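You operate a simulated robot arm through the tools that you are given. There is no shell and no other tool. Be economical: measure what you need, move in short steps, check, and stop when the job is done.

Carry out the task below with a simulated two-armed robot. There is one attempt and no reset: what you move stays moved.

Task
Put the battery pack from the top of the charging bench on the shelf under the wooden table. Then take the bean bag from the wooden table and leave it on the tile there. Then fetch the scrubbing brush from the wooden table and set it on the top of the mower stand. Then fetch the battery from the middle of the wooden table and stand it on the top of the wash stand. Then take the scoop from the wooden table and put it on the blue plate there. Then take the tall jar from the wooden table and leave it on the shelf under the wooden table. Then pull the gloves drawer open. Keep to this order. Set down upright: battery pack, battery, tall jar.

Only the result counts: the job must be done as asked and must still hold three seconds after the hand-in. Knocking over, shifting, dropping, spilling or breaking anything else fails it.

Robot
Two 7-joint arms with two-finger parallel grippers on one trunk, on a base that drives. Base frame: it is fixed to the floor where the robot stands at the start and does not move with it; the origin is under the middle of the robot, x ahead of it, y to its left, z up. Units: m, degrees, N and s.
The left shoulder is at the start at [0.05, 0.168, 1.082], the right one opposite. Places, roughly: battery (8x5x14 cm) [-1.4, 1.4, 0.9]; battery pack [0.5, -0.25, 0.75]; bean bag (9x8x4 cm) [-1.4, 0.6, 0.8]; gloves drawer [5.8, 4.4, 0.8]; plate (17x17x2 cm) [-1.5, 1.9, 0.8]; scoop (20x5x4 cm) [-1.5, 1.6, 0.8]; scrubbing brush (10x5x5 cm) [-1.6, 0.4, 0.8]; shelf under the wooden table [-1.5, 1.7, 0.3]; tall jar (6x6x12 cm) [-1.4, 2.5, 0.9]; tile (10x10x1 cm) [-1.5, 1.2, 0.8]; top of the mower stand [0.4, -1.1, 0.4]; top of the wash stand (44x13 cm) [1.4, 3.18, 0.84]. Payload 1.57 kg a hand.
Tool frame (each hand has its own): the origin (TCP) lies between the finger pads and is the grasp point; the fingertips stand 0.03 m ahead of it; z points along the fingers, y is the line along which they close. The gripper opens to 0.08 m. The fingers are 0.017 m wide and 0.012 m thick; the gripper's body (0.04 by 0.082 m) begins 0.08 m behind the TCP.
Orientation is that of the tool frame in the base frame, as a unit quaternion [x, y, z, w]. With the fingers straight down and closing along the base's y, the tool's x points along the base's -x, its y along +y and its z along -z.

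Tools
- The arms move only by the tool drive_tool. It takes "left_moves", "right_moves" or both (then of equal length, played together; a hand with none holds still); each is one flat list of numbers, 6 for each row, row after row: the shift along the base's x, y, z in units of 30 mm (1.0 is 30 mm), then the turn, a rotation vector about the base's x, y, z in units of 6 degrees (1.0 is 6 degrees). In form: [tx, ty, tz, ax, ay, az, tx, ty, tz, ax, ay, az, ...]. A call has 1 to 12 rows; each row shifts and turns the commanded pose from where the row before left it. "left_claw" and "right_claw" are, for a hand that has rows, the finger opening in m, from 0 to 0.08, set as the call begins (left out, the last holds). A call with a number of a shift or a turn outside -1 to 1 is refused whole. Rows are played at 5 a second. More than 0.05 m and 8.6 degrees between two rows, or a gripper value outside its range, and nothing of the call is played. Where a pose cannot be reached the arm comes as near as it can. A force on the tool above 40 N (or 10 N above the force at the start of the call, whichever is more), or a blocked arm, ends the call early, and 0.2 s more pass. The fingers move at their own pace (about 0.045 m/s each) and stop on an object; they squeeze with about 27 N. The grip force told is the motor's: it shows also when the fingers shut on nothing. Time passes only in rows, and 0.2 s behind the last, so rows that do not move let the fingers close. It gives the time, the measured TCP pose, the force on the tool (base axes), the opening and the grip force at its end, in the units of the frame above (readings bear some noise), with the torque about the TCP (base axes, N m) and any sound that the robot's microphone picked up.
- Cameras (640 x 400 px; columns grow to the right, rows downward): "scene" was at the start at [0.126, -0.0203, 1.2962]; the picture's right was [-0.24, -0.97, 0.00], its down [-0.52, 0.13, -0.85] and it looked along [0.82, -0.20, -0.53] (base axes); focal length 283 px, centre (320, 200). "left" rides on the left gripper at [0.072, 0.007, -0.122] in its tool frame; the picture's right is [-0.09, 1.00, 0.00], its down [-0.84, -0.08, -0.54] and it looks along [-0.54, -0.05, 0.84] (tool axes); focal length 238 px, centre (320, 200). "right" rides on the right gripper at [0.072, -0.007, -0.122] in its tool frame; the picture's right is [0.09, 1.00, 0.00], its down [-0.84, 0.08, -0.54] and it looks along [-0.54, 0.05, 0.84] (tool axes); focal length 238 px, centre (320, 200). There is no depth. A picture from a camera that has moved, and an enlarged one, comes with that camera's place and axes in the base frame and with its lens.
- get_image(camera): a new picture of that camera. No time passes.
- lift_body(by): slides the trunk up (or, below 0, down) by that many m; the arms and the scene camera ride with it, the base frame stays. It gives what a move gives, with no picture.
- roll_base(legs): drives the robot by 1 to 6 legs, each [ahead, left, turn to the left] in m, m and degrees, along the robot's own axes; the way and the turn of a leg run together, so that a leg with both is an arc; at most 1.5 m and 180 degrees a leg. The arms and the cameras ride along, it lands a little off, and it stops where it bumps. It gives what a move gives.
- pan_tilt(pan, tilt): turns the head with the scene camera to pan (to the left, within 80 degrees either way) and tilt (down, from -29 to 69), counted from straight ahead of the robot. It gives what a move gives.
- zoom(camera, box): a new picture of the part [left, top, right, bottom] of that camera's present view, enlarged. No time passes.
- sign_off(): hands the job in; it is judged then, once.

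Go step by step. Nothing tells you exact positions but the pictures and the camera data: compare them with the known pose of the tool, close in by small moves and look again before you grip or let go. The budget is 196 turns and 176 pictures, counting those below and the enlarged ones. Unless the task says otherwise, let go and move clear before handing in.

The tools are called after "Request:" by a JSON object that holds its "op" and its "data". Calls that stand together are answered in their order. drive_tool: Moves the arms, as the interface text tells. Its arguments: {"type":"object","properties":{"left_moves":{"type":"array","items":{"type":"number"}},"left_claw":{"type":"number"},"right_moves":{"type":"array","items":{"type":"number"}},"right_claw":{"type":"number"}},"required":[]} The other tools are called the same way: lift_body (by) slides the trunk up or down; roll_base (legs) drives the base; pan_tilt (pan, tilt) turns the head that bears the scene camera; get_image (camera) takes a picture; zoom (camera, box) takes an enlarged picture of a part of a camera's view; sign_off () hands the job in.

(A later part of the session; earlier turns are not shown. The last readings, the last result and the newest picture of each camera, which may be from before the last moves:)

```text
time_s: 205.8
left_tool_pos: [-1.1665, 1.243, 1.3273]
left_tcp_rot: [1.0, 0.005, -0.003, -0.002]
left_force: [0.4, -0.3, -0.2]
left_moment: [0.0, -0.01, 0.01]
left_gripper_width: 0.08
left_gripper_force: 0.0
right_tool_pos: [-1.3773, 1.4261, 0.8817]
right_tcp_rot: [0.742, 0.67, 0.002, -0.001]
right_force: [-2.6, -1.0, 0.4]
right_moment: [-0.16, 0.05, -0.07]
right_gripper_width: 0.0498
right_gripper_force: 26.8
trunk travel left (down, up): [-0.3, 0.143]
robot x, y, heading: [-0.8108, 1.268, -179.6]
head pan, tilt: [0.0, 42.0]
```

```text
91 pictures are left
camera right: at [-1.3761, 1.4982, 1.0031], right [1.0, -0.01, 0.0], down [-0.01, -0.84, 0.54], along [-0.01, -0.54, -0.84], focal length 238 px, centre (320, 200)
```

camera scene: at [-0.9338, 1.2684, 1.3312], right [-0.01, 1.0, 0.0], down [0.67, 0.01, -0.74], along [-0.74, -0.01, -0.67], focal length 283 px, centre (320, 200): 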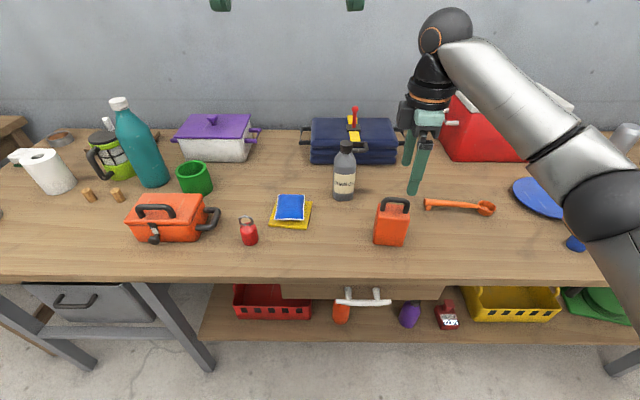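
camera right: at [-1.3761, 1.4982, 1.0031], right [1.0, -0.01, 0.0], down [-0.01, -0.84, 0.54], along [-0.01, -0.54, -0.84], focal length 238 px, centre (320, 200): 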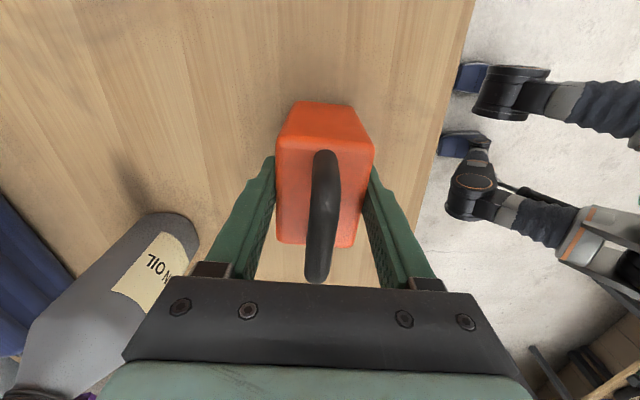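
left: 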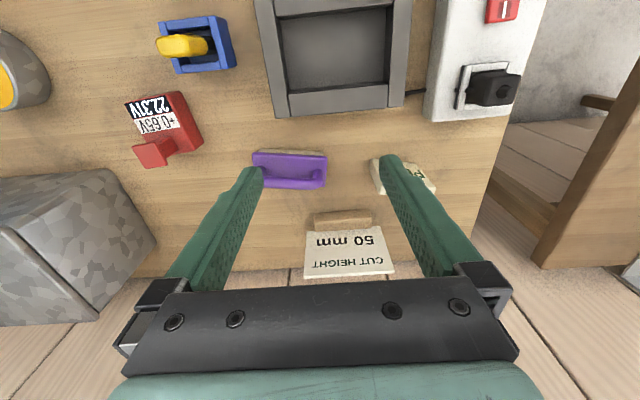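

Gripped 5.0 cm. Lifting, backing off, and turning to look toward the wash stand.

Request:
{"op": "drive_tool", "data": {"right_moves": [0, 0, 0.5, 0, 0, 0, 0, 0, 0.9, 0, 0, 0, 0, 0, 1, 0, 0, 0, 0, 0, 1, 0, 0, 0, 0, 0, 1, 0, 0, 0, 0, 0, 1, 0, 0, 0]}}

Request:
{"op": "roll_base", "data": {"legs": [[-0.45, 0, 0], [0, 0, -125]]}}

Request:
{"op": "pan_tilt", "data": {"pan": 0, "tilt": 25}}

Request:
{"op": "get_image", "data": {"camera": "scene"}}

Request:
{"op": "get_image", "data": {"camera": "right"}}

```text
time_s: 207.2
left_tool_pos: [-1.167, 1.2427, 1.3258]
left_tcp_rot: [1.0, 0.006, -0.002, -0.002]
left_force: [-0.3, 0.3, 1.1]
left_moment: [0.03, 0.02, 0.02]
left_gripper_width: 0.0801
left_gripper_force: 0.1
right_tool_pos: [-1.3773, 1.4262, 1.0423]
right_tcp_rot: [0.743, 0.67, 0.001, 0.0]
right_force: [0.4, -1.0, -7.8]
right_moment: [0.01, -0.03, 0.0]
right_gripper_width: 0.0498
right_gripper_force: 27.0
trunk travel left (down, up): [-0.3, 0.143]
robot x, y, heading: [-0.807, 1.2694, -179.8]
head pan, tilt: [0.0, 42.0]
```

```text
time_s: 215.1
left_tool_pos: [-0.1691, 1.5754, 1.3269]
left_tcp_rot: [-0.456, 0.89, -0.001, 0.002]
left_force: [-0.8, -0.5, 0.3]
left_moment: [0.0, -0.02, -0.01]
left_gripper_width: 0.08
left_gripper_force: 0.0
right_tool_pos: [0.1036, 1.6343, 1.0436]
right_tcp_rot: [0.932, -0.362, 0.001, 0.001]
right_force: [0.0, -0.5, -6.3]
right_moment: [0.03, -0.03, 0.03]
right_gripper_width: 0.05
right_gripper_force: 26.6
trunk travel left (down, up): [-0.3, 0.143]
robot x, y, heading: [-0.363, 1.2754, 54.2]
head pan, tilt: [0.0, 42.0]
```

```text
time_s: 215.9
left_tool_pos: [-0.1697, 1.5765, 1.3276]
left_tcp_rot: [-0.455, 0.891, 0.0, 0.003]
left_force: [-0.2, 0.7, -0.2]
left_moment: [-0.04, -0.03, 0.02]
left_gripper_width: 0.0799
left_gripper_force: 0.1
right_tool_pos: [0.1029, 1.635, 1.0419]
right_tcp_rot: [0.932, -0.362, 0.001, 0.001]
right_force: [-0.2, 0.2, -6.7]
right_moment: [-0.02, 0.03, 0.02]
right_gripper_width: 0.0499
right_gripper_force: 26.5
trunk travel left (down, up): [-0.3, 0.143]
robot x, y, heading: [-0.3644, 1.2733, 54.0]
head pan, tilt: [0.0, 25.0]
```

```text
90 pictures are left
camera scene: at [-0.2849, 1.3807, 1.3576], right [0.81, -0.59, 0.0], down [-0.25, -0.34, -0.91], along [0.53, 0.73, -0.42], focal length 283 px, centre (320, 200)
```

scene: 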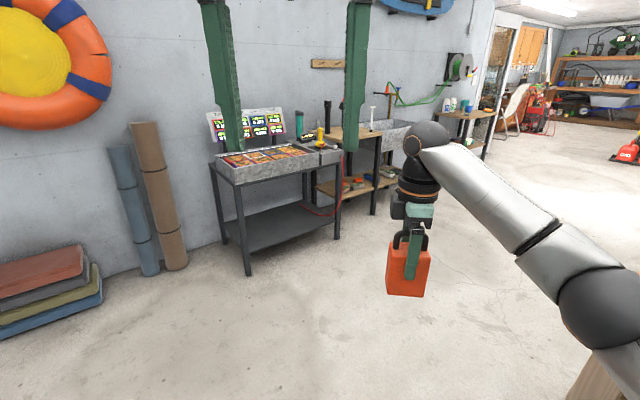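

```text
89 pictures are left
camera right: at [0.1603, 1.5924, 1.165], right [-0.6, -0.8, 0.0], down [-0.67, 0.51, 0.54], along [-0.43, 0.32, -0.84], focal length 238 px, centre (320, 200)
```

right: 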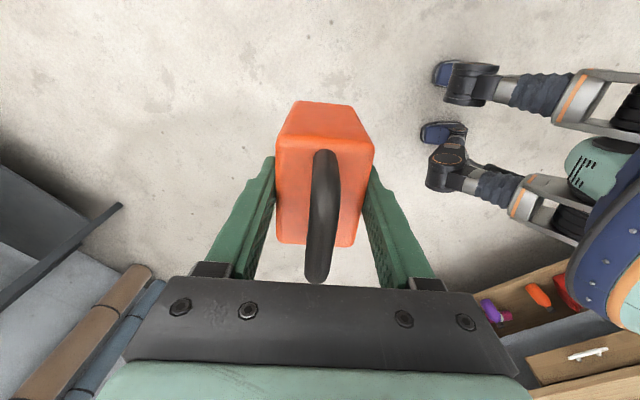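

The wash stand is the wooden-topped stand with a basin by the back wall. I drive there facing +y.

Request:
{"op": "roll_base", "data": {"legs": [[0, 0, 35.5], [0.75, 0, 0], [0, -1.45, 0]]}}

Request:
{"op": "pan_tilt", "data": {"pan": 0, "tilt": 38}}

Request:
{"op": "get_image", "data": {"camera": "scene"}}

```text
time_s: 228.4
left_tool_pos: [1.0445, 2.3974, 1.3269]
left_tcp_rot: [-0.707, 0.708, 0.0, 0.002]
left_force: [-0.1, -0.7, 0.7]
left_moment: [0.02, -0.03, -0.02]
left_gripper_width: 0.0798
left_gripper_force: 0.1
right_tool_pos: [1.2307, 2.6042, 1.0427]
right_tcp_rot: [0.998, -0.057, 0.001, 0.0]
right_force: [-0.1, 0.0, -6.7]
right_moment: [0.01, 0.01, -0.01]
right_gripper_width: 0.0497
right_gripper_force: 26.7
trunk travel left (down, up): [-0.3, 0.143]
robot x, y, heading: [1.0641, 2.0385, 89.7]
head pan, tilt: [0.0, 25.0]
```

```text
time_s: 229.2
left_tool_pos: [1.044, 2.3974, 1.3274]
left_tcp_rot: [0.707, -0.707, -0.001, -0.003]
left_force: [-0.3, 0.3, 0.1]
left_moment: [0.01, -0.02, 0.05]
left_gripper_width: 0.0802
left_gripper_force: 0.1
right_tool_pos: [1.2306, 2.6029, 1.0421]
right_tcp_rot: [0.998, -0.057, 0.001, 0.001]
right_force: [0.4, 0.7, -6.9]
right_moment: [0.0, 0.02, 0.01]
right_gripper_width: 0.0496
right_gripper_force: 27.2
trunk travel left (down, up): [-0.3, 0.143]
robot x, y, heading: [1.0673, 2.0414, 89.9]
head pan, tilt: [0.0, 38.0]
```

```text
88 pictures are left
camera scene: at [1.0642, 2.1665, 1.3377], right [1.0, 0.0, 0.0], down [0.0, -0.61, -0.79], along [0.0, 0.79, -0.61], focal length 283 px, centre (320, 200)
```

scene: 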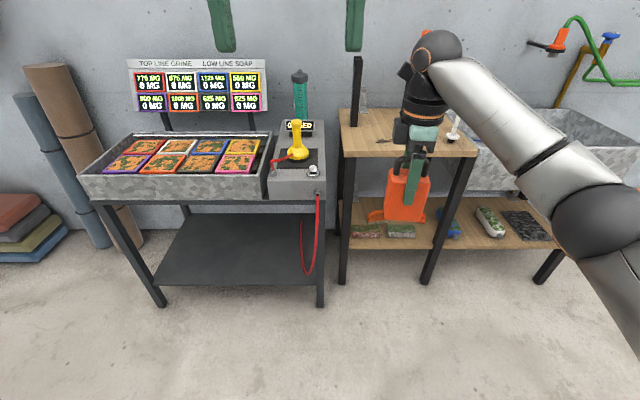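

Request:
{"op": "zoom", "data": {"camera": "scene", "box": [320, 80, 500, 192]}}

Request:
{"op": "get_image", "data": {"camera": "left"}}

```text
3.56 times, centred on (410, 136) of scene
camera zoom: at [1.0642, 2.1665, 1.3377], right [1.0, 0.0, 0.0], down [0.0, -0.61, -0.79], along [0.0, 0.79, -0.61], focal length 1005 px, centre (0, 428)
```

zoom: 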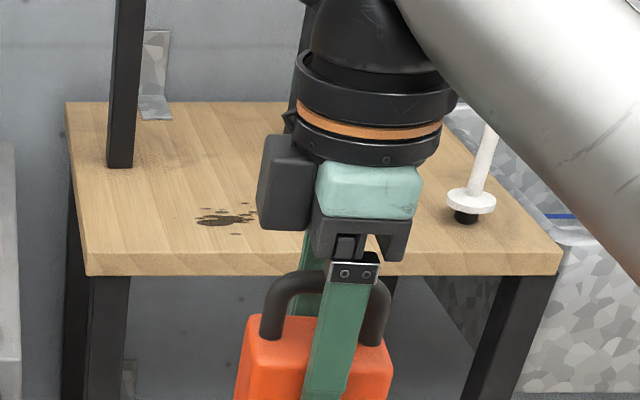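

```text
86 pictures are left
camera left: at [1.0371, 2.3249, 1.4478], right [-1.0, 0.09, 0.0], down [0.08, 0.83, 0.55], along [0.05, 0.54, -0.84], focal length 238 px, centre (320, 200)
```

left: 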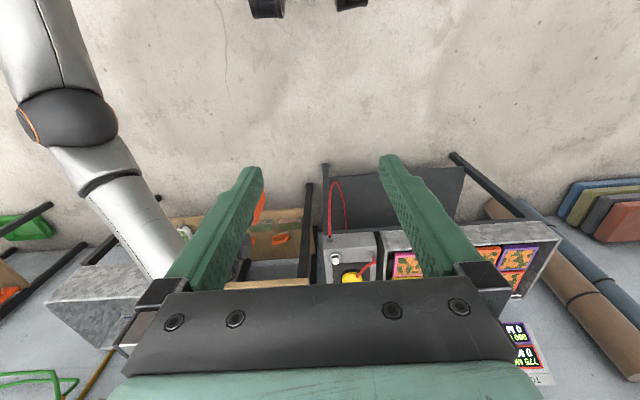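

Request:
{"op": "roll_base", "data": {"legs": [[0, -0.12, 0], [0.33, 0, 0]]}}

Request:
{"op": "get_image", "data": {"camera": "scene"}}

Request:
{"op": "get_image", "data": {"camera": "right"}}

```text
time_s: 232.2
left_tool_pos: [1.1633, 2.7268, 1.3273]
left_tcp_rot: [0.707, -0.707, 0.0, -0.003]
left_force: [-0.5, 0.6, 0.0]
left_moment: [0.0, 0.02, 0.03]
left_gripper_width: 0.0799
left_gripper_force: 0.1
right_tool_pos: [1.3491, 2.9339, 1.0429]
right_tcp_rot: [0.998, -0.057, 0.002, 0.002]
right_force: [0.5, 0.5, -7.0]
right_moment: [-0.02, -0.02, 0.01]
right_gripper_width: 0.0497
right_gripper_force: 27.3
trunk travel left (down, up): [-0.3, 0.143]
robot x, y, heading: [1.1863, 2.3649, 90.4]
head pan, tilt: [0.0, 38.0]
```

```text
85 pictures are left
camera scene: at [1.1845, 2.4956, 1.3374], right [1.0, 0.0, 0.0], down [0.0, -0.61, -0.79], along [0.0, 0.79, -0.61], focal length 283 px, centre (320, 200)
```

scene: 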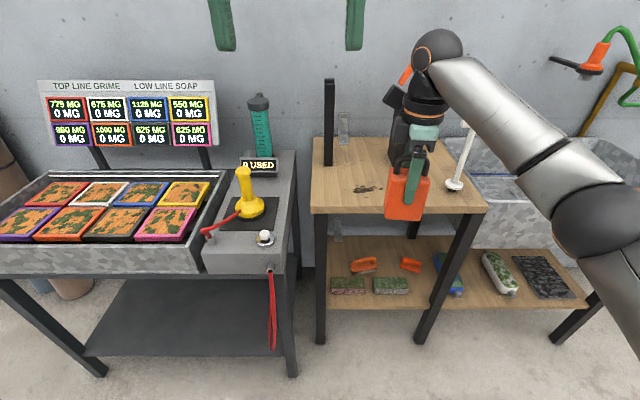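

```text
84 pictures are left
camera right: at [1.4214, 2.9332, 1.1648], right [-0.02, -1.0, 0.0], down [-0.84, 0.02, 0.54], along [-0.54, 0.01, -0.84], focal length 238 px, centre (320, 200)
```

right: 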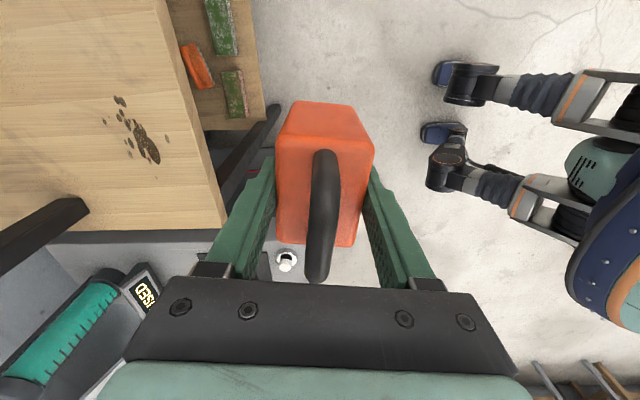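

Stand top: z≈0.845, front edge y≈3.10, x from 1.16 to 1.64; target (1.38, 3.18), between post and white pump. Driving the battery over it.

Request:
{"op": "roll_base", "data": {"legs": [[0.24, -0.03, 0]]}}

Request:
{"op": "get_image", "data": {"camera": "scene"}}

Request:
{"op": "get_image", "data": {"camera": "right"}}

```text
time_s: 234.0
left_tool_pos: [1.1931, 2.9679, 1.3268]
left_tcp_rot: [0.708, -0.707, 0.0, -0.002]
left_force: [0.7, -0.3, 0.5]
left_moment: [0.0, 0.05, -0.02]
left_gripper_width: 0.0803
left_gripper_force: 0.0
right_tool_pos: [1.3801, 3.1748, 1.0418]
right_tcp_rot: [0.998, -0.056, 0.002, 0.001]
right_force: [0.0, 0.7, -6.6]
right_moment: [0.02, 0.02, -0.02]
right_gripper_width: 0.0501
right_gripper_force: 26.9
trunk travel left (down, up): [-0.3, 0.143]
robot x, y, heading: [1.214, 2.6062, 89.6]
head pan, tilt: [0.0, 38.0]
```

```text
83 pictures are left
camera scene: at [1.2145, 2.7371, 1.3374], right [1.0, 0.0, 0.0], down [0.0, -0.61, -0.79], along [0.0, 0.79, -0.61], focal length 283 px, centre (320, 200)
```

scene: 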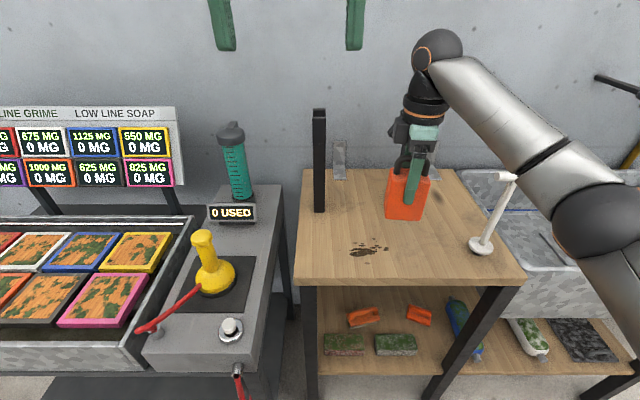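

```text
82 pictures are left
camera right: at [1.4513, 3.1747, 1.1647], right [-0.02, -1.0, 0.0], down [-0.84, 0.02, 0.54], along [-0.54, 0.01, -0.84], focal length 238 px, centre (320, 200)
```

right: 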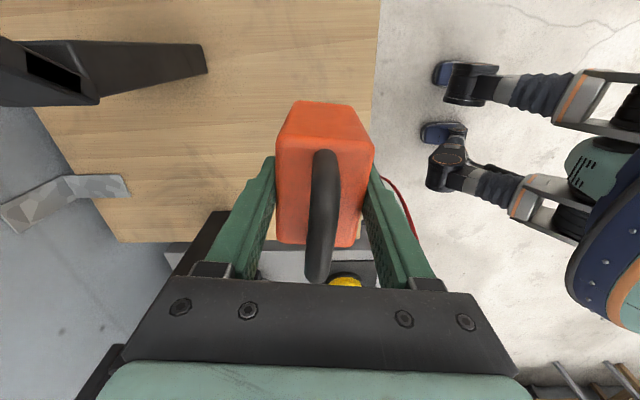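

Over the target with good clearances. Lowering close to the surface.

Request:
{"op": "drive_tool", "data": {"right_moves": [0, 0.2, -0.9, 0, 0, 0, 0, 0, -0.9, 0, 0, 0, 0, 0, -0.8, 0, 0, 0, 0, 0, -0.4, 0, 0, 0]}}

Request:
{"op": "zoom", "data": {"camera": "scene", "box": [300, 100, 540, 250]}}

```text
time_s: 235.0
left_tool_pos: [1.1939, 2.967, 1.3268]
left_tcp_rot: [0.708, -0.707, -0.001, -0.003]
left_force: [-0.2, -0.9, -0.7]
left_moment: [-0.04, 0.02, 0.01]
left_gripper_width: 0.0803
left_gripper_force: 0.0
right_tool_pos: [1.379, 3.1809, 0.9521]
right_tcp_rot: [0.998, -0.056, 0.002, 0.001]
right_force: [0.5, 0.5, -6.5]
right_moment: [0.01, 0.01, 0.01]
right_gripper_width: 0.0499
right_gripper_force: 26.9
trunk travel left (down, up): [-0.3, 0.143]
robot x, y, heading: [1.2205, 2.6069, 90.1]
head pan, tilt: [0.0, 38.0]
```

```text
2.67 times, centred on (420, 175) of scene
camera zoom: at [1.2145, 2.7364, 1.3375], right [1.0, 0.0, 0.0], down [0.0, -0.61, -0.79], along [0.0, 0.79, -0.61], focal length 754 px, centre (53, 267)
```

zoom: 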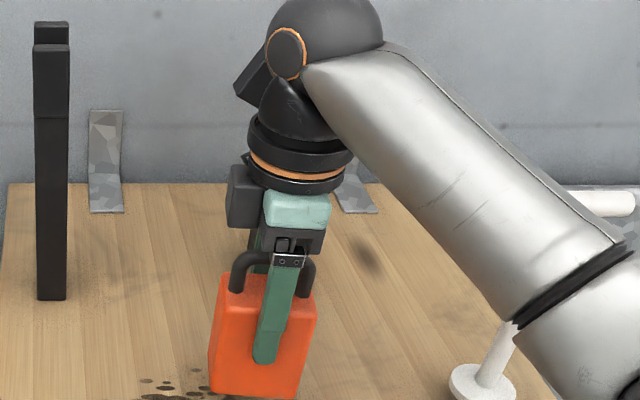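

Request:
{"op": "drive_tool", "data": {"right_moves": [0, 0, -0.2, 0, 0, 0, 0, 0, -0.15, 0, 0, 0, 0, 0, -0.12, 0, 0, 0, 0, 0, -0.12, 0, 0, 0, 0, 0, -0.12, 0, 0, 0, 0, 0, -0.12, 0, 0, 0]}}

Request:
{"op": "zoom", "data": {"camera": "scene", "box": [300, 140, 540, 290]}}

```text
time_s: 236.4
left_tool_pos: [1.1932, 2.9679, 1.3266]
left_tcp_rot: [0.708, -0.707, -0.001, -0.004]
left_force: [0.0, -0.2, -1.2]
left_moment: [-0.02, 0.0, -0.01]
left_gripper_width: 0.0799
left_gripper_force: 0.2
right_tool_pos: [1.3789, 3.1828, 0.9268]
right_tcp_rot: [0.998, -0.057, 0.003, 0.0]
right_force: [-0.3, -0.5, -7.7]
right_moment: [0.01, 0.01, -0.01]
right_gripper_width: 0.0499
right_gripper_force: 27.1
trunk travel left (down, up): [-0.3, 0.143]
robot x, y, heading: [1.2154, 2.6076, 90.0]
head pan, tilt: [0.0, 38.0]
```

```text
2.67 times, centred on (420, 215) of scene
camera zoom: at [1.2144, 2.7364, 1.3375], right [1.0, 0.0, 0.0], down [0.0, -0.61, -0.79], along [0.0, 0.79, -0.61], focal length 754 px, centre (53, 160)
```

zoom: 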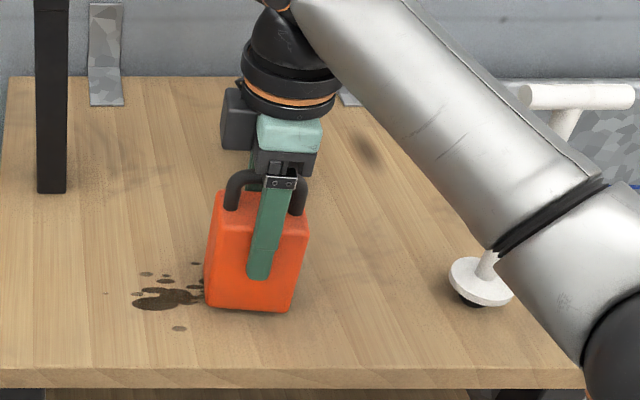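

Request:
{"op": "drive_tool", "data": {"right_moves": [0, 0, -0.12, 0, 0, 0, 0, 0, -0.12, 0, 0, 0, 0, 0, -0.12, 0, 0, 0, 0, 0, -0.12, 0, 0, 0, 0, 0, -0.12, 0, 0, 0, 0, 0, -0.12, 0, 0, 0]}}

```text
time_s: 237.8
left_tool_pos: [1.1919, 2.9654, 1.3275]
left_tcp_rot: [0.708, -0.706, 0.0, -0.005]
left_force: [0.2, 0.1, 0.3]
left_moment: [-0.01, 0.01, -0.01]
left_gripper_width: 0.0798
left_gripper_force: 0.0
right_tool_pos: [1.3788, 3.1803, 0.9098]
right_tcp_rot: [0.998, -0.056, 0.001, -0.004]
right_force: [1.2, 1.9, 27.5]
right_moment: [-0.77, 0.16, -0.05]
right_gripper_width: 0.0497
right_gripper_force: 26.9
trunk travel left (down, up): [-0.3, 0.143]
robot x, y, heading: [1.2141, 2.6104, 90.0]
head pan, tilt: [0.0, 38.0]
```

Firm contact at z≈0.910. Easing up a little, then releasing.

Request:
{"op": "drive_tool", "data": {"right_moves": [0, 0, 0.12, 0, 0, 0, 0, 0, 0.06, 0, 0, 0]}}

Request:
{"op": "zoom", "data": {"camera": "scene", "box": [300, 140, 540, 290]}}

```text
time_s: 238.4
left_tool_pos: [1.1918, 2.9669, 1.3258]
left_tcp_rot: [0.708, -0.706, -0.001, -0.003]
left_force: [0.5, -0.4, 0.3]
left_moment: [0.03, 0.0, 0.0]
left_gripper_width: 0.0801
left_gripper_force: 0.2
right_tool_pos: [1.3787, 3.1801, 0.9101]
right_tcp_rot: [0.998, -0.057, 0.003, 0.002]
right_force: [-1.9, 2.3, 2.2]
right_moment: [0.41, 0.46, -0.01]
right_gripper_width: 0.0501
right_gripper_force: 26.1
trunk travel left (down, up): [-0.3, 0.143]
robot x, y, heading: [1.216, 2.6073, 90.0]
head pan, tilt: [0.0, 38.0]
```

```text
2.67 times, centred on (420, 215) of scene
camera zoom: at [1.2139, 2.7357, 1.3372], right [1.0, 0.0, 0.0], down [0.0, -0.61, -0.79], along [0.0, 0.79, -0.61], focal length 754 px, centre (53, 160)
```

zoom: 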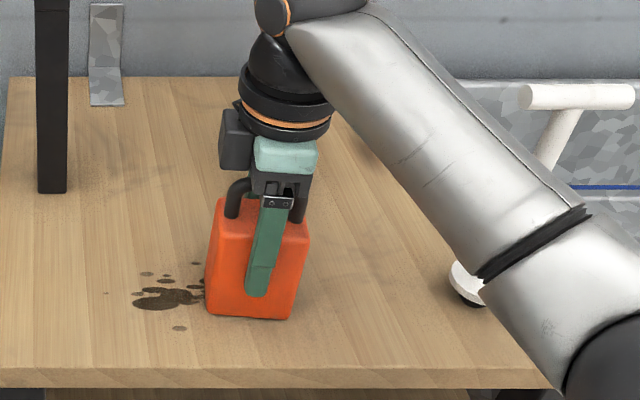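

Request:
{"op": "drive_tool", "data": {"right_moves": [0, 0, 0, 0, 0, 0, 0, 0, 0, 0, 0, 0, 0, 0, 0, 0, 0, 0], "right_claw": 0.08}}

Request:
{"op": "drive_tool", "data": {"right_moves": [0, 0, 0.4, 0, 0, 0, 0, 0, 0.8, 0, 0, 0, 0, 0, 1, 0, 0, 0, 0, 0, 1, 0, 0, 0, 0, 0, 1, 0, 0, 0]}}

Request:
{"op": "zoom", "data": {"camera": "scene", "box": [300, 140, 540, 290]}}

Request:
{"op": "get_image", "data": {"camera": "right"}}

```text
time_s: 239.2
left_tool_pos: [1.1934, 2.9663, 1.3271]
left_tcp_rot: [0.707, -0.707, -0.001, -0.003]
left_force: [0.0, 0.5, -0.1]
left_moment: [0.03, 0.0, 0.01]
left_gripper_width: 0.0799
left_gripper_force: 0.0
right_tool_pos: [1.3799, 3.1798, 0.9113]
right_tcp_rot: [0.998, -0.057, 0.002, 0.001]
right_force: [-0.5, -0.1, -0.4]
right_moment: [0.0, 0.01, 0.02]
right_gripper_width: 0.0799
right_gripper_force: 0.2
trunk travel left (down, up): [-0.3, 0.143]
robot x, y, heading: [1.2157, 2.6104, 90.1]
head pan, tilt: [0.0, 38.0]
```

```text
time_s: 240.4
left_tool_pos: [1.194, 2.9658, 1.3266]
left_tcp_rot: [0.707, -0.707, -0.001, -0.003]
left_force: [0.0, -0.2, -0.4]
left_moment: [0.01, -0.02, 0.01]
left_gripper_width: 0.08
left_gripper_force: 0.1
right_tool_pos: [1.3811, 3.1793, 1.0385]
right_tcp_rot: [0.998, -0.057, 0.002, 0.0]
right_force: [-0.5, 0.0, 0.4]
right_moment: [0.0, 0.03, 0.0]
right_gripper_width: 0.0799
right_gripper_force: 0.0
trunk travel left (down, up): [-0.3, 0.143]
robot x, y, heading: [1.2131, 2.6078, 90.0]
head pan, tilt: [0.0, 38.0]
```

```text
2.67 times, centred on (420, 215) of scene
camera zoom: at [1.2141, 2.7354, 1.3376], right [1.0, 0.0, 0.0], down [0.0, -0.61, -0.79], along [0.0, 0.79, -0.61], focal length 754 px, centre (53, 160)
```

zoom: 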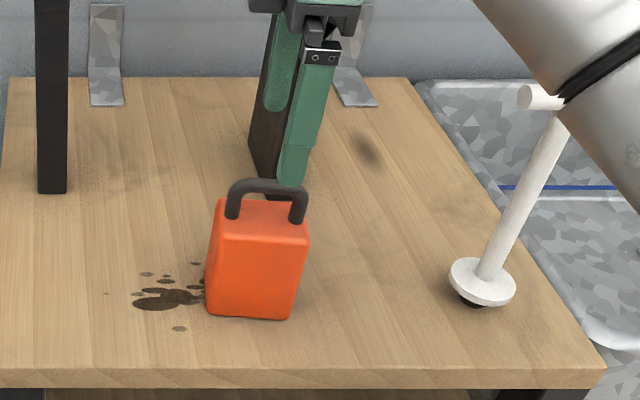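

```text
77 pictures are left
camera right: at [1.4524, 3.1788, 1.1608], right [-0.02, -1.0, 0.0], down [-0.84, 0.02, 0.54], along [-0.54, 0.01, -0.84], focal length 238 px, centre (320, 200)
```

right: 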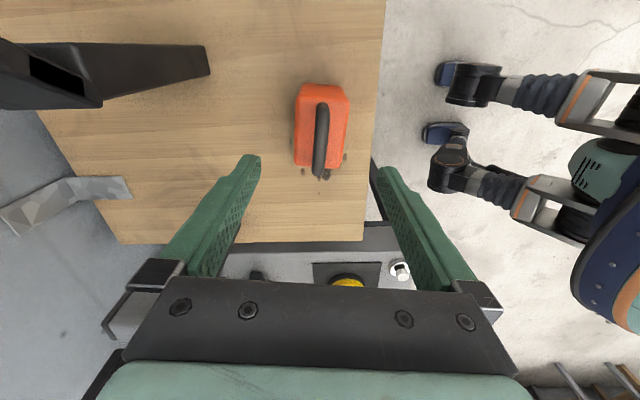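

The battery stands upright on the wash stand. Now back to the wooden table for the orange scoop.

Request:
{"op": "roll_base", "data": {"legs": [[-0.5, 0, 0], [0, 1.5, 0], [0, 0.25, 0], [0, 0, 89], [0, 0.6, 0]]}}

Request:
{"op": "pan_tilt", "data": {"pan": 0, "tilt": 42}}

Request:
{"op": "get_image", "data": {"camera": "scene"}}

```text
time_s: 258.6
left_tool_pos: [-0.8707, 1.4436, 1.3262]
left_tcp_rot: [1.0, 0.021, -0.003, -0.001]
left_force: [-0.4, -0.8, 0.1]
left_moment: [0.04, 0.01, -0.02]
left_gripper_width: 0.0802
left_gripper_force: 0.0
right_tool_pos: [-1.0916, 1.6225, 1.0383]
right_tcp_rot: [0.733, 0.68, 0.002, -0.002]
right_force: [0.6, -0.2, -1.3]
right_moment: [-0.02, -0.01, 0.0]
right_gripper_width: 0.0798
right_gripper_force: 0.0
trunk travel left (down, up): [-0.3, 0.143]
robot x, y, heading: [-0.515, 1.4789, -177.6]
head pan, tilt: [0.0, 38.0]
```

```text
time_s: 259.3
left_tool_pos: [-0.8703, 1.4429, 1.3257]
left_tcp_rot: [1.0, 0.022, -0.002, -0.003]
left_force: [-1.0, -0.4, 0.8]
left_moment: [0.01, 0.01, -0.03]
left_gripper_width: 0.0798
left_gripper_force: 0.1
right_tool_pos: [-1.0904, 1.6229, 1.0376]
right_tcp_rot: [0.733, 0.681, 0.0, -0.001]
right_force: [0.7, -0.1, -0.8]
right_moment: [-0.01, 0.02, -0.01]
right_gripper_width: 0.0798
right_gripper_force: 0.1
trunk travel left (down, up): [-0.3, 0.143]
robot x, y, heading: [-0.515, 1.4781, -177.9]
head pan, tilt: [0.0, 42.0]
```

```text
76 pictures are left
camera scene: at [-0.6394, 1.4759, 1.3344], right [-0.04, 1.0, 0.0], down [0.64, 0.03, -0.77], along [-0.76, -0.03, -0.64], focal length 283 px, centre (320, 200)
```

scene: 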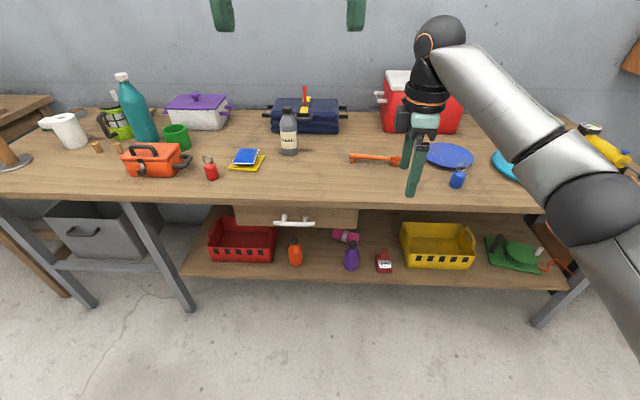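

Request:
{"op": "roll_base", "data": {"legs": [[0.33, 0, -2]]}}

Request:
{"op": "get_image", "data": {"camera": "right"}}

Request:
{"op": "get_image", "data": {"camera": "scene"}}

```text
time_s: 261.5
left_tool_pos: [-1.1987, 1.4467, 1.3268]
left_tcp_rot: [1.0, 0.007, -0.002, -0.003]
left_force: [-0.4, 0.0, -0.2]
left_moment: [-0.01, -0.02, 0.0]
left_gripper_width: 0.08
left_gripper_force: 0.0
right_tool_pos: [-1.4125, 1.6326, 1.0369]
right_tcp_rot: [0.743, 0.669, 0.003, -0.001]
right_force: [-0.5, -0.4, 0.7]
right_moment: [0.01, -0.04, -0.01]
right_gripper_width: 0.0799
right_gripper_force: 0.1
trunk travel left (down, up): [-0.3, 0.143]
robot x, y, heading: [-0.8372, 1.4738, -179.5]
head pan, tilt: [0.0, 42.0]
```

```text
75 pictures are left
camera right: at [-1.4126, 1.7051, 1.16], right [1.0, -0.01, 0.0], down [-0.01, -0.84, 0.54], along [-0.01, -0.54, -0.84], focal length 238 px, centre (320, 200)
```

right: 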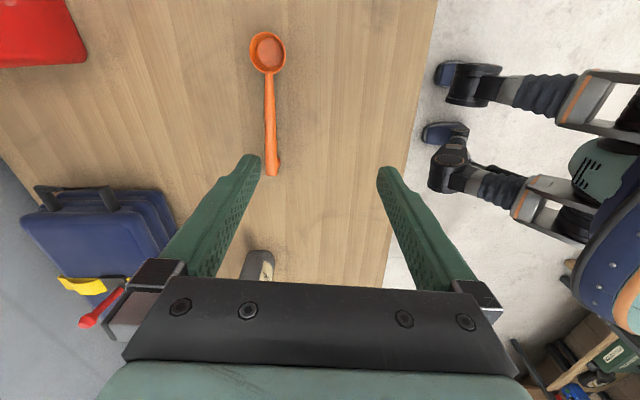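

```text
74 pictures are left
camera scene: at [-0.9669, 1.4713, 1.334], right [-0.02, 1.0, 0.0], down [0.65, 0.01, -0.76], along [-0.76, -0.01, -0.65], focal length 283 px, centre (320, 200)
```

scene: 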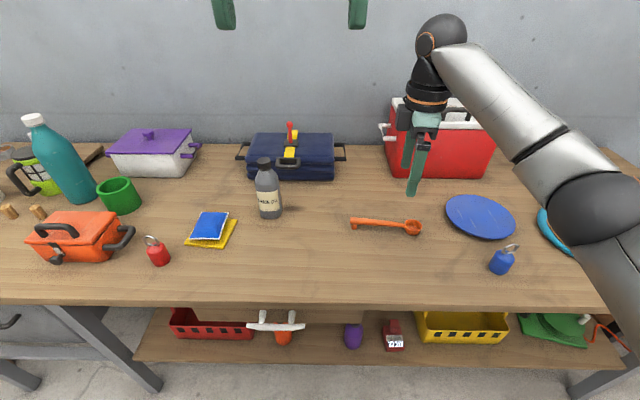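

Scoop lies from (-1.49, 1.54) to (-1.477, 1.725); I'll grip mid-handle. Moving the base 8 cm nearer and the hand down.

Request:
{"op": "roll_base", "data": {"legs": [[0.07, 0, 0]]}}

Request:
{"op": "drive_tool", "data": {"right_moves": [0, -0.1, -0.9, 0, 0, 0, 0, -0.1, -0.9, 0, 0, 0, 0, 0, -0.9, 0, 0, 0, 0, 0, -0.9, 0, 0, 0, 0, 0, -0.6, 0, 0, 0]}}

Request:
{"op": "get_image", "data": {"camera": "right"}}

Request:
{"op": "zoom", "data": {"camera": "scene", "box": [320, 170, 480, 270]}}

```text
time_s: 262.5
left_tool_pos: [-1.2706, 1.4461, 1.3264]
left_tcp_rot: [1.0, 0.006, -0.002, -0.002]
left_force: [-0.9, -0.3, -0.5]
left_moment: [0.01, -0.02, 0.0]
left_gripper_width: 0.08
left_gripper_force: 0.0
right_tool_pos: [-1.4835, 1.6327, 1.0378]
right_tcp_rot: [0.743, 0.669, 0.003, -0.001]
right_force: [-1.2, -0.1, 0.6]
right_moment: [0.02, -0.03, -0.03]
right_gripper_width: 0.0798
right_gripper_force: 0.1
trunk travel left (down, up): [-0.3, 0.143]
robot x, y, heading: [-0.9122, 1.4724, -179.4]
head pan, tilt: [0.0, 42.0]
```

```text
time_s: 263.7
left_tool_pos: [-1.2691, 1.4451, 1.3262]
left_tcp_rot: [1.0, 0.006, -0.002, -0.004]
left_force: [0.0, 0.4, 0.8]
left_moment: [0.03, 0.0, 0.01]
left_gripper_width: 0.0799
left_gripper_force: 0.0
right_tool_pos: [-1.4816, 1.6256, 0.9116]
right_tcp_rot: [0.743, 0.67, 0.002, -0.002]
right_force: [0.0, -1.2, 0.2]
right_moment: [-0.02, -0.05, 0.01]
right_gripper_width: 0.08
right_gripper_force: 0.1
trunk travel left (down, up): [-0.3, 0.143]
robot x, y, heading: [-0.9115, 1.4713, -179.4]
head pan, tilt: [0.0, 42.0]
```

```text
73 pictures are left
camera right: at [-1.4814, 1.6984, 1.0342], right [1.0, -0.01, 0.0], down [-0.01, -0.84, 0.54], along [-0.01, -0.54, -0.84], focal length 238 px, centre (320, 200)
```

right: 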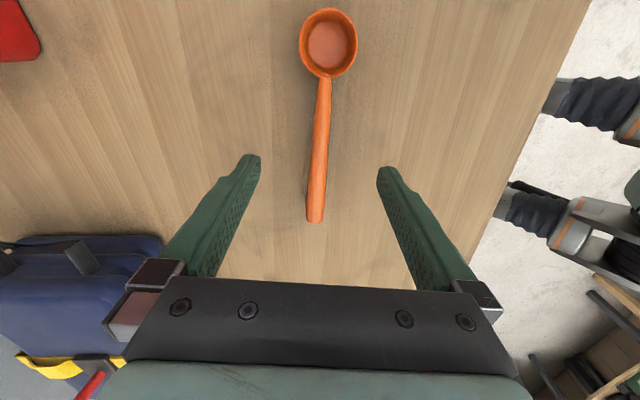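

```text
4.00 times, centred on (400, 220) of scene
camera zoom: at [-1.0356, 1.4706, 1.3329], right [-0.02, 1.0, 0.0], down [0.66, 0.01, -0.75], along [-0.75, -0.01, -0.66], focal length 1131 px, centre (0, 120)
```

zoom: 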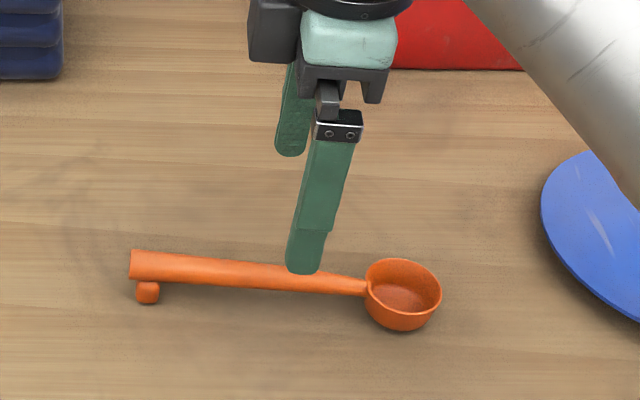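

Aligned. Descending and closing on the handle.

Request:
{"op": "drive_tool", "data": {"right_moves": [-0.1, 0, -0.9, 0, 0, 0, 0, 0, -0.9, 0, 0, 0, 0, 0, -0.9, 0, 0, 0]}}

Request:
{"op": "drive_tool", "data": {"right_moves": [0, 0, 0, 0, 0, 0, 0, 0, 0, 0, 0, 0, 0, 0, 0, 0, 0, 0, 0, 0, 0, 0, 0, 0, 0, 0, 0, 0, 0, 0], "right_claw": 0.0}}

Request:
{"op": "get_image", "data": {"camera": "right"}}

```text
time_s: 264.5
left_tool_pos: [-1.2691, 1.4458, 1.3281]
left_tcp_rot: [1.0, 0.006, -0.002, -0.002]
left_force: [-0.2, 0.1, 0.1]
left_moment: [0.0, 0.0, 0.01]
left_gripper_width: 0.08
left_gripper_force: 0.1
right_tool_pos: [-1.4873, 1.6259, 0.8304]
right_tcp_rot: [0.743, 0.669, 0.002, -0.001]
right_force: [-0.1, 0.2, 1.1]
right_moment: [-0.01, 0.02, 0.0]
right_gripper_width: 0.0799
right_gripper_force: 0.1
trunk travel left (down, up): [-0.3, 0.143]
robot x, y, heading: [-0.91, 1.4746, -179.4]
head pan, tilt: [0.0, 42.0]
```

```text
time_s: 265.7
left_tool_pos: [-1.2687, 1.4456, 1.3278]
left_tcp_rot: [1.0, 0.006, -0.002, -0.002]
left_force: [0.7, -0.2, -0.6]
left_moment: [-0.03, 0.02, 0.01]
left_gripper_width: 0.0799
left_gripper_force: 0.1
right_tool_pos: [-1.4857, 1.6259, 0.8304]
right_tcp_rot: [0.744, 0.669, 0.001, -0.001]
right_force: [0.4, 0.8, 1.1]
right_moment: [0.0, 0.02, 0.01]
right_gripper_width: 0.0154
right_gripper_force: 24.7
trunk travel left (down, up): [-0.3, 0.143]
robot x, y, heading: [-0.9069, 1.4753, -179.6]
head pan, tilt: [0.0, 42.0]
```

```text
71 pictures are left
camera right: at [-1.4853, 1.6986, 0.9527], right [1.0, -0.01, 0.0], down [-0.01, -0.84, 0.54], along [-0.01, -0.54, -0.84], focal length 238 px, centre (320, 200)
```

right: 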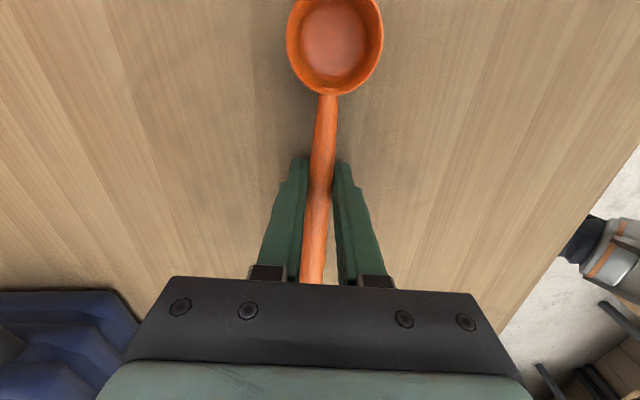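

Gripped the handle (1.5 cm). Lifting and shifting the base along to the plate.

Request:
{"op": "drive_tool", "data": {"right_moves": [0, 0, 0.5, 0, 0, 0, 0, 0, 1, 0, 0, 0, 0, 0, 1, 0, 0, 0, 0, 0, 1, 0, 0, 0, 0, 0, 1, 0, 0, 0]}}

Request:
{"op": "get_image", "data": {"camera": "right"}}

Request:
{"op": "roll_base", "data": {"legs": [[0.02, -0.255, 0]]}}

Request:
{"op": "get_image", "data": {"camera": "right"}}

Request:
{"op": "get_image", "data": {"camera": "scene"}}

```text
time_s: 266.9
left_tool_pos: [-1.2681, 1.4465, 1.3261]
left_tcp_rot: [1.0, 0.006, -0.002, -0.002]
left_force: [-0.5, 0.3, -0.5]
left_moment: [-0.02, 0.0, 0.04]
left_gripper_width: 0.0799
left_gripper_force: 0.1
right_tool_pos: [-1.4851, 1.6257, 0.9659]
right_tcp_rot: [0.743, 0.669, 0.002, 0.0]
right_force: [0.0, 0.0, -0.3]
right_moment: [0.01, 0.01, -0.01]
right_gripper_width: 0.0153
right_gripper_force: 27.2
trunk travel left (down, up): [-0.3, 0.143]
robot x, y, heading: [-0.909, 1.4734, -179.8]
head pan, tilt: [0.0, 42.0]
```

```text
70 pictures are left
camera right: at [-1.4838, 1.6982, 1.0885], right [1.0, -0.01, 0.0], down [-0.01, -0.84, 0.54], along [-0.01, -0.54, -0.84], focal length 238 px, centre (320, 200)
```

right: 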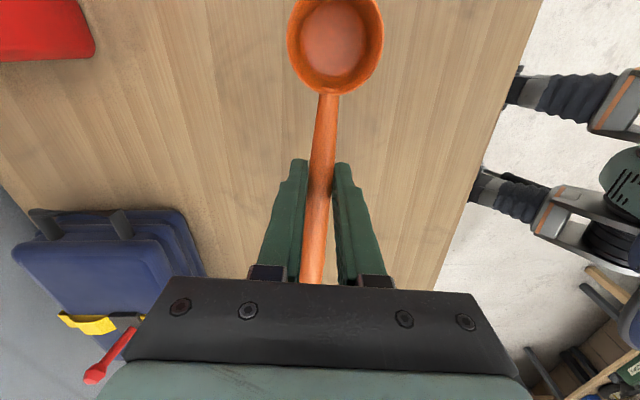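

```text
time_s: 268.7
left_tool_pos: [-1.2908, 1.6999, 1.3265]
left_tcp_rot: [1.0, 0.005, -0.002, -0.003]
left_force: [0.5, 0.0, 0.2]
left_moment: [0.01, -0.02, 0.01]
left_gripper_width: 0.0798
left_gripper_force: 0.0
right_tool_pos: [-1.5068, 1.8806, 0.9664]
right_tcp_rot: [0.743, 0.669, 0.001, -0.001]
right_force: [0.4, 0.0, 0.1]
right_moment: [-0.04, -0.01, -0.01]
right_gripper_width: 0.0153
right_gripper_force: 26.8
trunk travel left (down, up): [-0.3, 0.143]
robot x, y, heading: [-0.931, 1.7288, -179.4]
head pan, tilt: [0.0, 42.0]
```

```text
69 pictures are left
camera right: at [-1.5059, 1.9528, 1.0878], right [1.0, -0.01, 0.0], down [-0.01, -0.84, 0.54], along [-0.01, -0.54, -0.84], focal length 238 px, centre (320, 200)
```

right: 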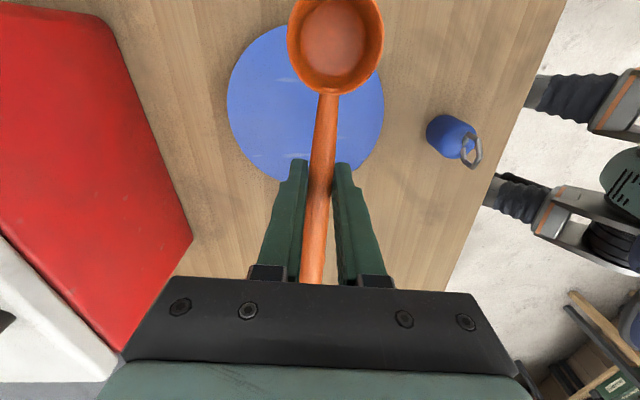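

```text
68 pictures are left
camera scene: at [-1.0569, 1.7258, 1.3315], right [-0.01, 1.0, 0.0], down [0.67, 0.01, -0.74], along [-0.74, -0.01, -0.67], focal length 283 px, centre (320, 200)
```

scene: 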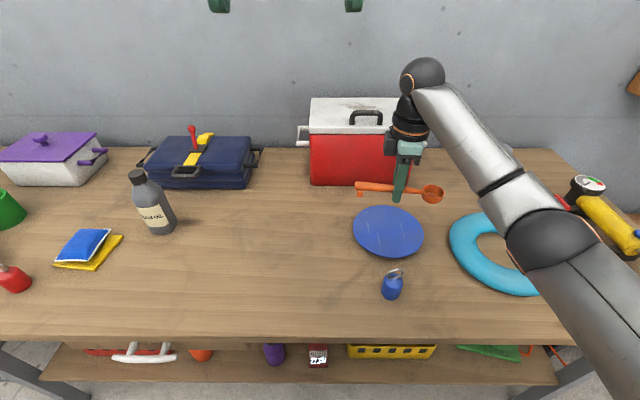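

Plate centre (-1.52, 1.886). Adjusting slightly and lowering.

Request:
{"op": "drive_tool", "data": {"right_moves": [-0.43, 0, -0.8, 0, 0, 0, 0, -0.05, -0.9, 0, 0, 0, 0, 0, -0.9, 0, 0, 0, 0, 0, -0.7, 0, 0, 0]}}

Request:
{"op": "get_image", "data": {"camera": "right"}}

Request:
{"op": "zoom", "data": {"camera": "scene", "box": [330, 160, 490, 260]}}

```text
time_s: 269.7
left_tool_pos: [-1.291, 1.6994, 1.327]
left_tcp_rot: [1.0, 0.007, -0.002, -0.002]
left_force: [-0.3, -0.6, 0.2]
left_moment: [0.01, 0.01, -0.01]
left_gripper_width: 0.0801
left_gripper_force: 0.0
right_tool_pos: [-1.5198, 1.879, 0.8672]
right_tcp_rot: [0.743, 0.669, 0.001, -0.002]
right_force: [0.0, 0.6, -0.6]
right_moment: [-0.02, 0.0, 0.01]
right_gripper_width: 0.0153
right_gripper_force: 27.0
trunk travel left (down, up): [-0.3, 0.143]
robot x, y, heading: [-0.9303, 1.7255, -179.5]
head pan, tilt: [0.0, 42.0]
```

```text
67 pictures are left
camera right: at [-1.5194, 1.9519, 0.9889], right [1.0, -0.01, 0.0], down [-0.01, -0.84, 0.54], along [-0.01, -0.54, -0.84], focal length 238 px, centre (320, 200)
```

right: 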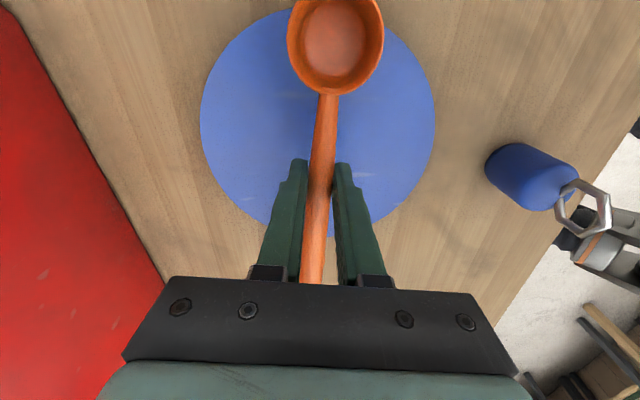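

```text
4.00 times, centred on (410, 210) of scene
camera zoom: at [-1.057, 1.7253, 1.3315], right [-0.01, 1.0, 0.0], down [0.67, 0.01, -0.74], along [-0.74, -0.01, -0.67], focal length 1131 px, centre (-40, 160)
```

zoom: 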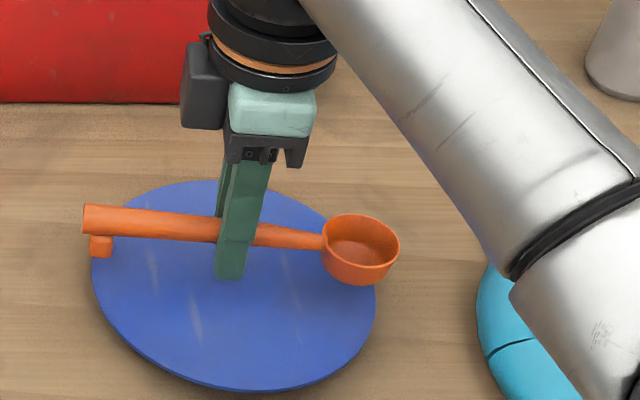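

Shifting +7 mm in y so both the handle foot and bowl rest on the plate, then lowering gently.

Request:
{"op": "drive_tool", "data": {"right_moves": [0, 0.23, -0.2, 0, 0, 0, 0, 0, -0.15, 0, 0, 0, 0, 0, -0.1, 0, 0, 0, 0, 0, -0.1, 0, 0, 0]}}

Request:
{"op": "zoom", "data": {"camera": "scene", "box": [330, 160, 490, 260]}}

```text
time_s: 270.7
left_tool_pos: [-1.2911, 1.6987, 1.3261]
left_tcp_rot: [1.0, 0.006, -0.002, -0.003]
left_force: [-0.1, 0.3, 0.2]
left_moment: [0.01, 0.0, -0.01]
left_gripper_width: 0.0802
left_gripper_force: 0.1
right_tool_pos: [-1.52, 1.8855, 0.8497]
right_tcp_rot: [0.743, 0.669, 0.002, -0.002]
right_force: [0.4, -0.6, 0.0]
right_moment: [-0.01, 0.01, -0.02]
right_gripper_width: 0.0154
right_gripper_force: 27.2
trunk travel left (down, up): [-0.3, 0.143]
robot x, y, heading: [-0.9337, 1.7277, -179.5]
head pan, tilt: [0.0, 42.0]
```

```text
4.00 times, centred on (410, 210) of scene
camera zoom: at [-1.0569, 1.7253, 1.3315], right [-0.01, 1.0, 0.0], down [0.67, 0.01, -0.74], along [-0.74, -0.01, -0.67], focal length 1131 px, centre (-40, 160)
```

zoom: 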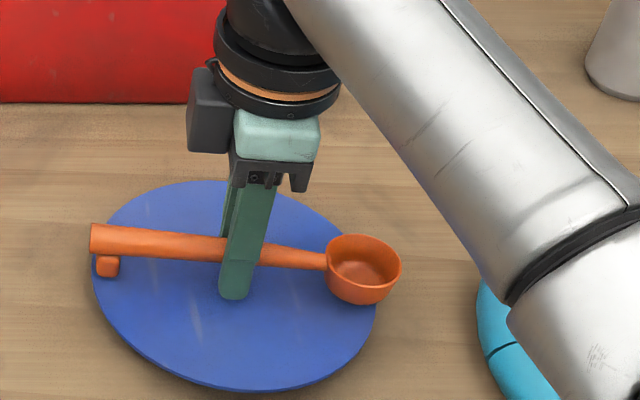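

Request:
{"op": "drive_tool", "data": {"right_moves": [0.1, 0, -0.08, 0, 0, 0, 0, 0, -0.08, 0, 0, 0, 0, 0, -0.08, 0, 0, 0, 0, 0, -0.08, 0, 0, 0]}}

Request:
{"op": "zoom", "data": {"camera": "scene", "box": [330, 160, 490, 260]}}

```text
time_s: 271.7
left_tool_pos: [-1.288, 1.6989, 1.3267]
left_tcp_rot: [1.0, 0.006, -0.003, -0.003]
left_force: [-0.3, 0.0, 0.3]
left_moment: [0.0, -0.02, 0.0]
left_gripper_width: 0.08
left_gripper_force: 0.0
right_tool_pos: [-1.5185, 1.8845, 0.8457]
right_tcp_rot: [0.743, 0.669, -0.003, -0.004]
right_force: [-8.3, 0.4, 27.4]
right_moment: [-0.04, 0.07, 0.01]
right_gripper_width: 0.0153
right_gripper_force: 26.8
trunk travel left (down, up): [-0.3, 0.143]
robot x, y, heading: [-0.9247, 1.7259, -179.4]
head pan, tilt: [0.0, 42.0]
```

```text
4.00 times, centred on (410, 210) of scene
camera zoom: at [-1.0549, 1.7246, 1.3319], right [-0.01, 1.0, 0.0], down [0.67, 0.01, -0.74], along [-0.74, -0.01, -0.67], focal length 1131 px, centre (-40, 160)
```

zoom: 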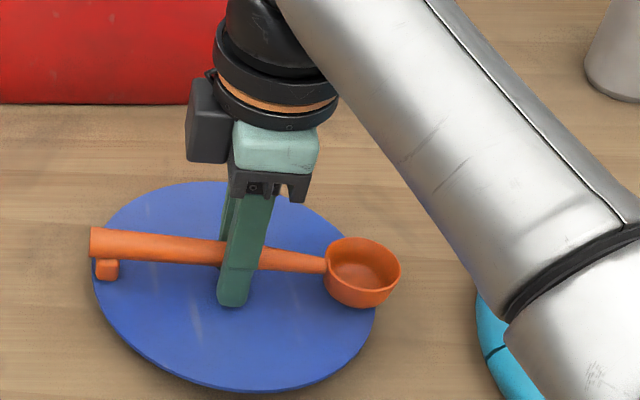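

Contact. Easing up 3 mm, opening, and rising.

Request:
{"op": "drive_tool", "data": {"right_moves": [0, 0, 0.2, 0, 0, 0]}}

Request:
{"op": "drive_tool", "data": {"right_moves": [0, 0, 0, 0, 0, 0, 0, 0, 0, 0, 0, 0, 0, 0, 0, 0, 0, 0], "right_claw": 0.06}}

Request:
{"op": "drive_tool", "data": {"right_moves": [0, 0, 0.4, 0, 0, 0, 0, 0, 0.8, 0, 0, 0, 0, 0, 1, 0, 0, 0, 0, 0, 1, 0, 0, 0, 0, 0, 1, 0, 0, 0, 0, 0, 1, 0, 0, 0]}}

Request:
{"op": "get_image", "data": {"camera": "right"}}

Request:
{"op": "get_image", "data": {"camera": "scene"}}

```text
time_s: 272.1
left_tool_pos: [-1.2897, 1.6993, 1.3267]
left_tcp_rot: [1.0, 0.006, -0.001, -0.004]
left_force: [-0.1, 0.4, 0.2]
left_moment: [0.02, -0.01, 0.01]
left_gripper_width: 0.08
left_gripper_force: 0.2
right_tool_pos: [-1.5158, 1.8844, 0.8451]
right_tcp_rot: [0.744, 0.668, 0.004, 0.0]
right_force: [-2.9, -0.6, 9.4]
right_moment: [-0.48, 0.11, -0.14]
right_gripper_width: 0.0153
right_gripper_force: 26.7
trunk travel left (down, up): [-0.3, 0.143]
robot x, y, heading: [-0.9336, 1.7241, -179.5]
head pan, tilt: [0.0, 42.0]
```

```text
time_s: 272.9
left_tool_pos: [-1.2906, 1.6998, 1.3272]
left_tcp_rot: [1.0, 0.006, -0.001, -0.003]
left_force: [0.2, 0.1, -0.5]
left_moment: [-0.03, -0.01, 0.02]
left_gripper_width: 0.0799
left_gripper_force: 0.0
right_tool_pos: [-1.5167, 1.8854, 0.8462]
right_tcp_rot: [0.743, 0.669, 0.003, -0.002]
right_force: [-0.3, -0.6, 0.2]
right_moment: [-0.01, 0.04, -0.03]
right_gripper_width: 0.06
right_gripper_force: 0.1
trunk travel left (down, up): [-0.3, 0.143]
robot x, y, heading: [-0.9338, 1.7222, -179.4]
head pan, tilt: [0.0, 42.0]
```

```text
time_s: 274.3
left_tool_pos: [-1.2903, 1.6996, 1.3272]
left_tcp_rot: [1.0, 0.006, -0.002, -0.003]
left_force: [-0.3, -0.6, 0.1]
left_moment: [0.03, 0.03, -0.01]
left_gripper_width: 0.0799
left_gripper_force: 0.1
right_tool_pos: [-1.5161, 1.8845, 1.0029]
right_tcp_rot: [0.743, 0.669, 0.002, -0.002]
right_force: [0.1, 0.3, -0.8]
right_moment: [0.0, -0.01, 0.02]
right_gripper_width: 0.0601
right_gripper_force: 0.0
trunk travel left (down, up): [-0.3, 0.143]
robot x, y, heading: [-0.9308, 1.7261, -179.4]
head pan, tilt: [0.0, 42.0]
```

```text
63 pictures are left
camera right: at [-1.5152, 1.9568, 1.1253], right [1.0, -0.01, 0.0], down [-0.01, -0.84, 0.54], along [-0.01, -0.54, -0.84], focal length 238 px, centre (320, 200)
```

right: 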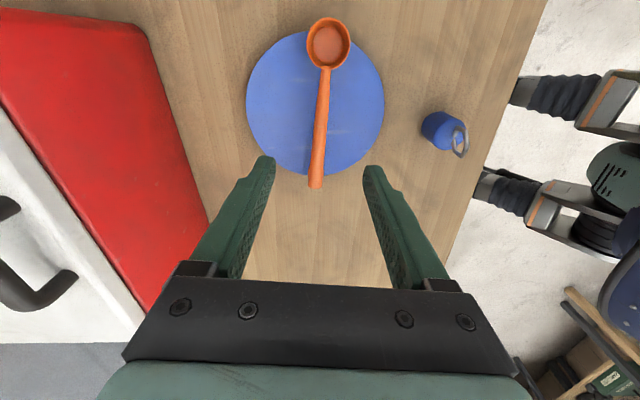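

```text
62 pictures are left
camera scene: at [-1.0566, 1.7251, 1.3315], right [-0.01, 1.0, 0.0], down [0.67, 0.01, -0.74], along [-0.74, -0.01, -0.67], focal length 283 px, centre (320, 200)
```

scene: 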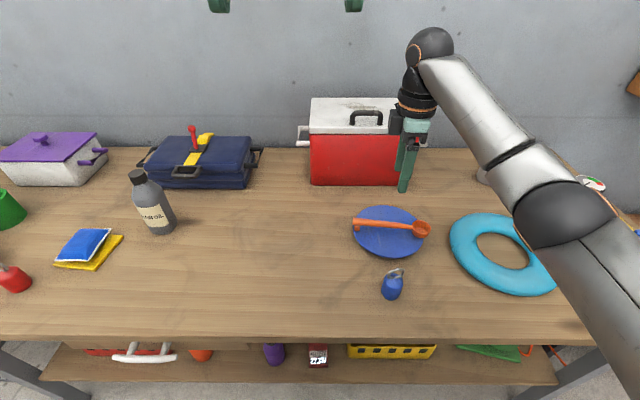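

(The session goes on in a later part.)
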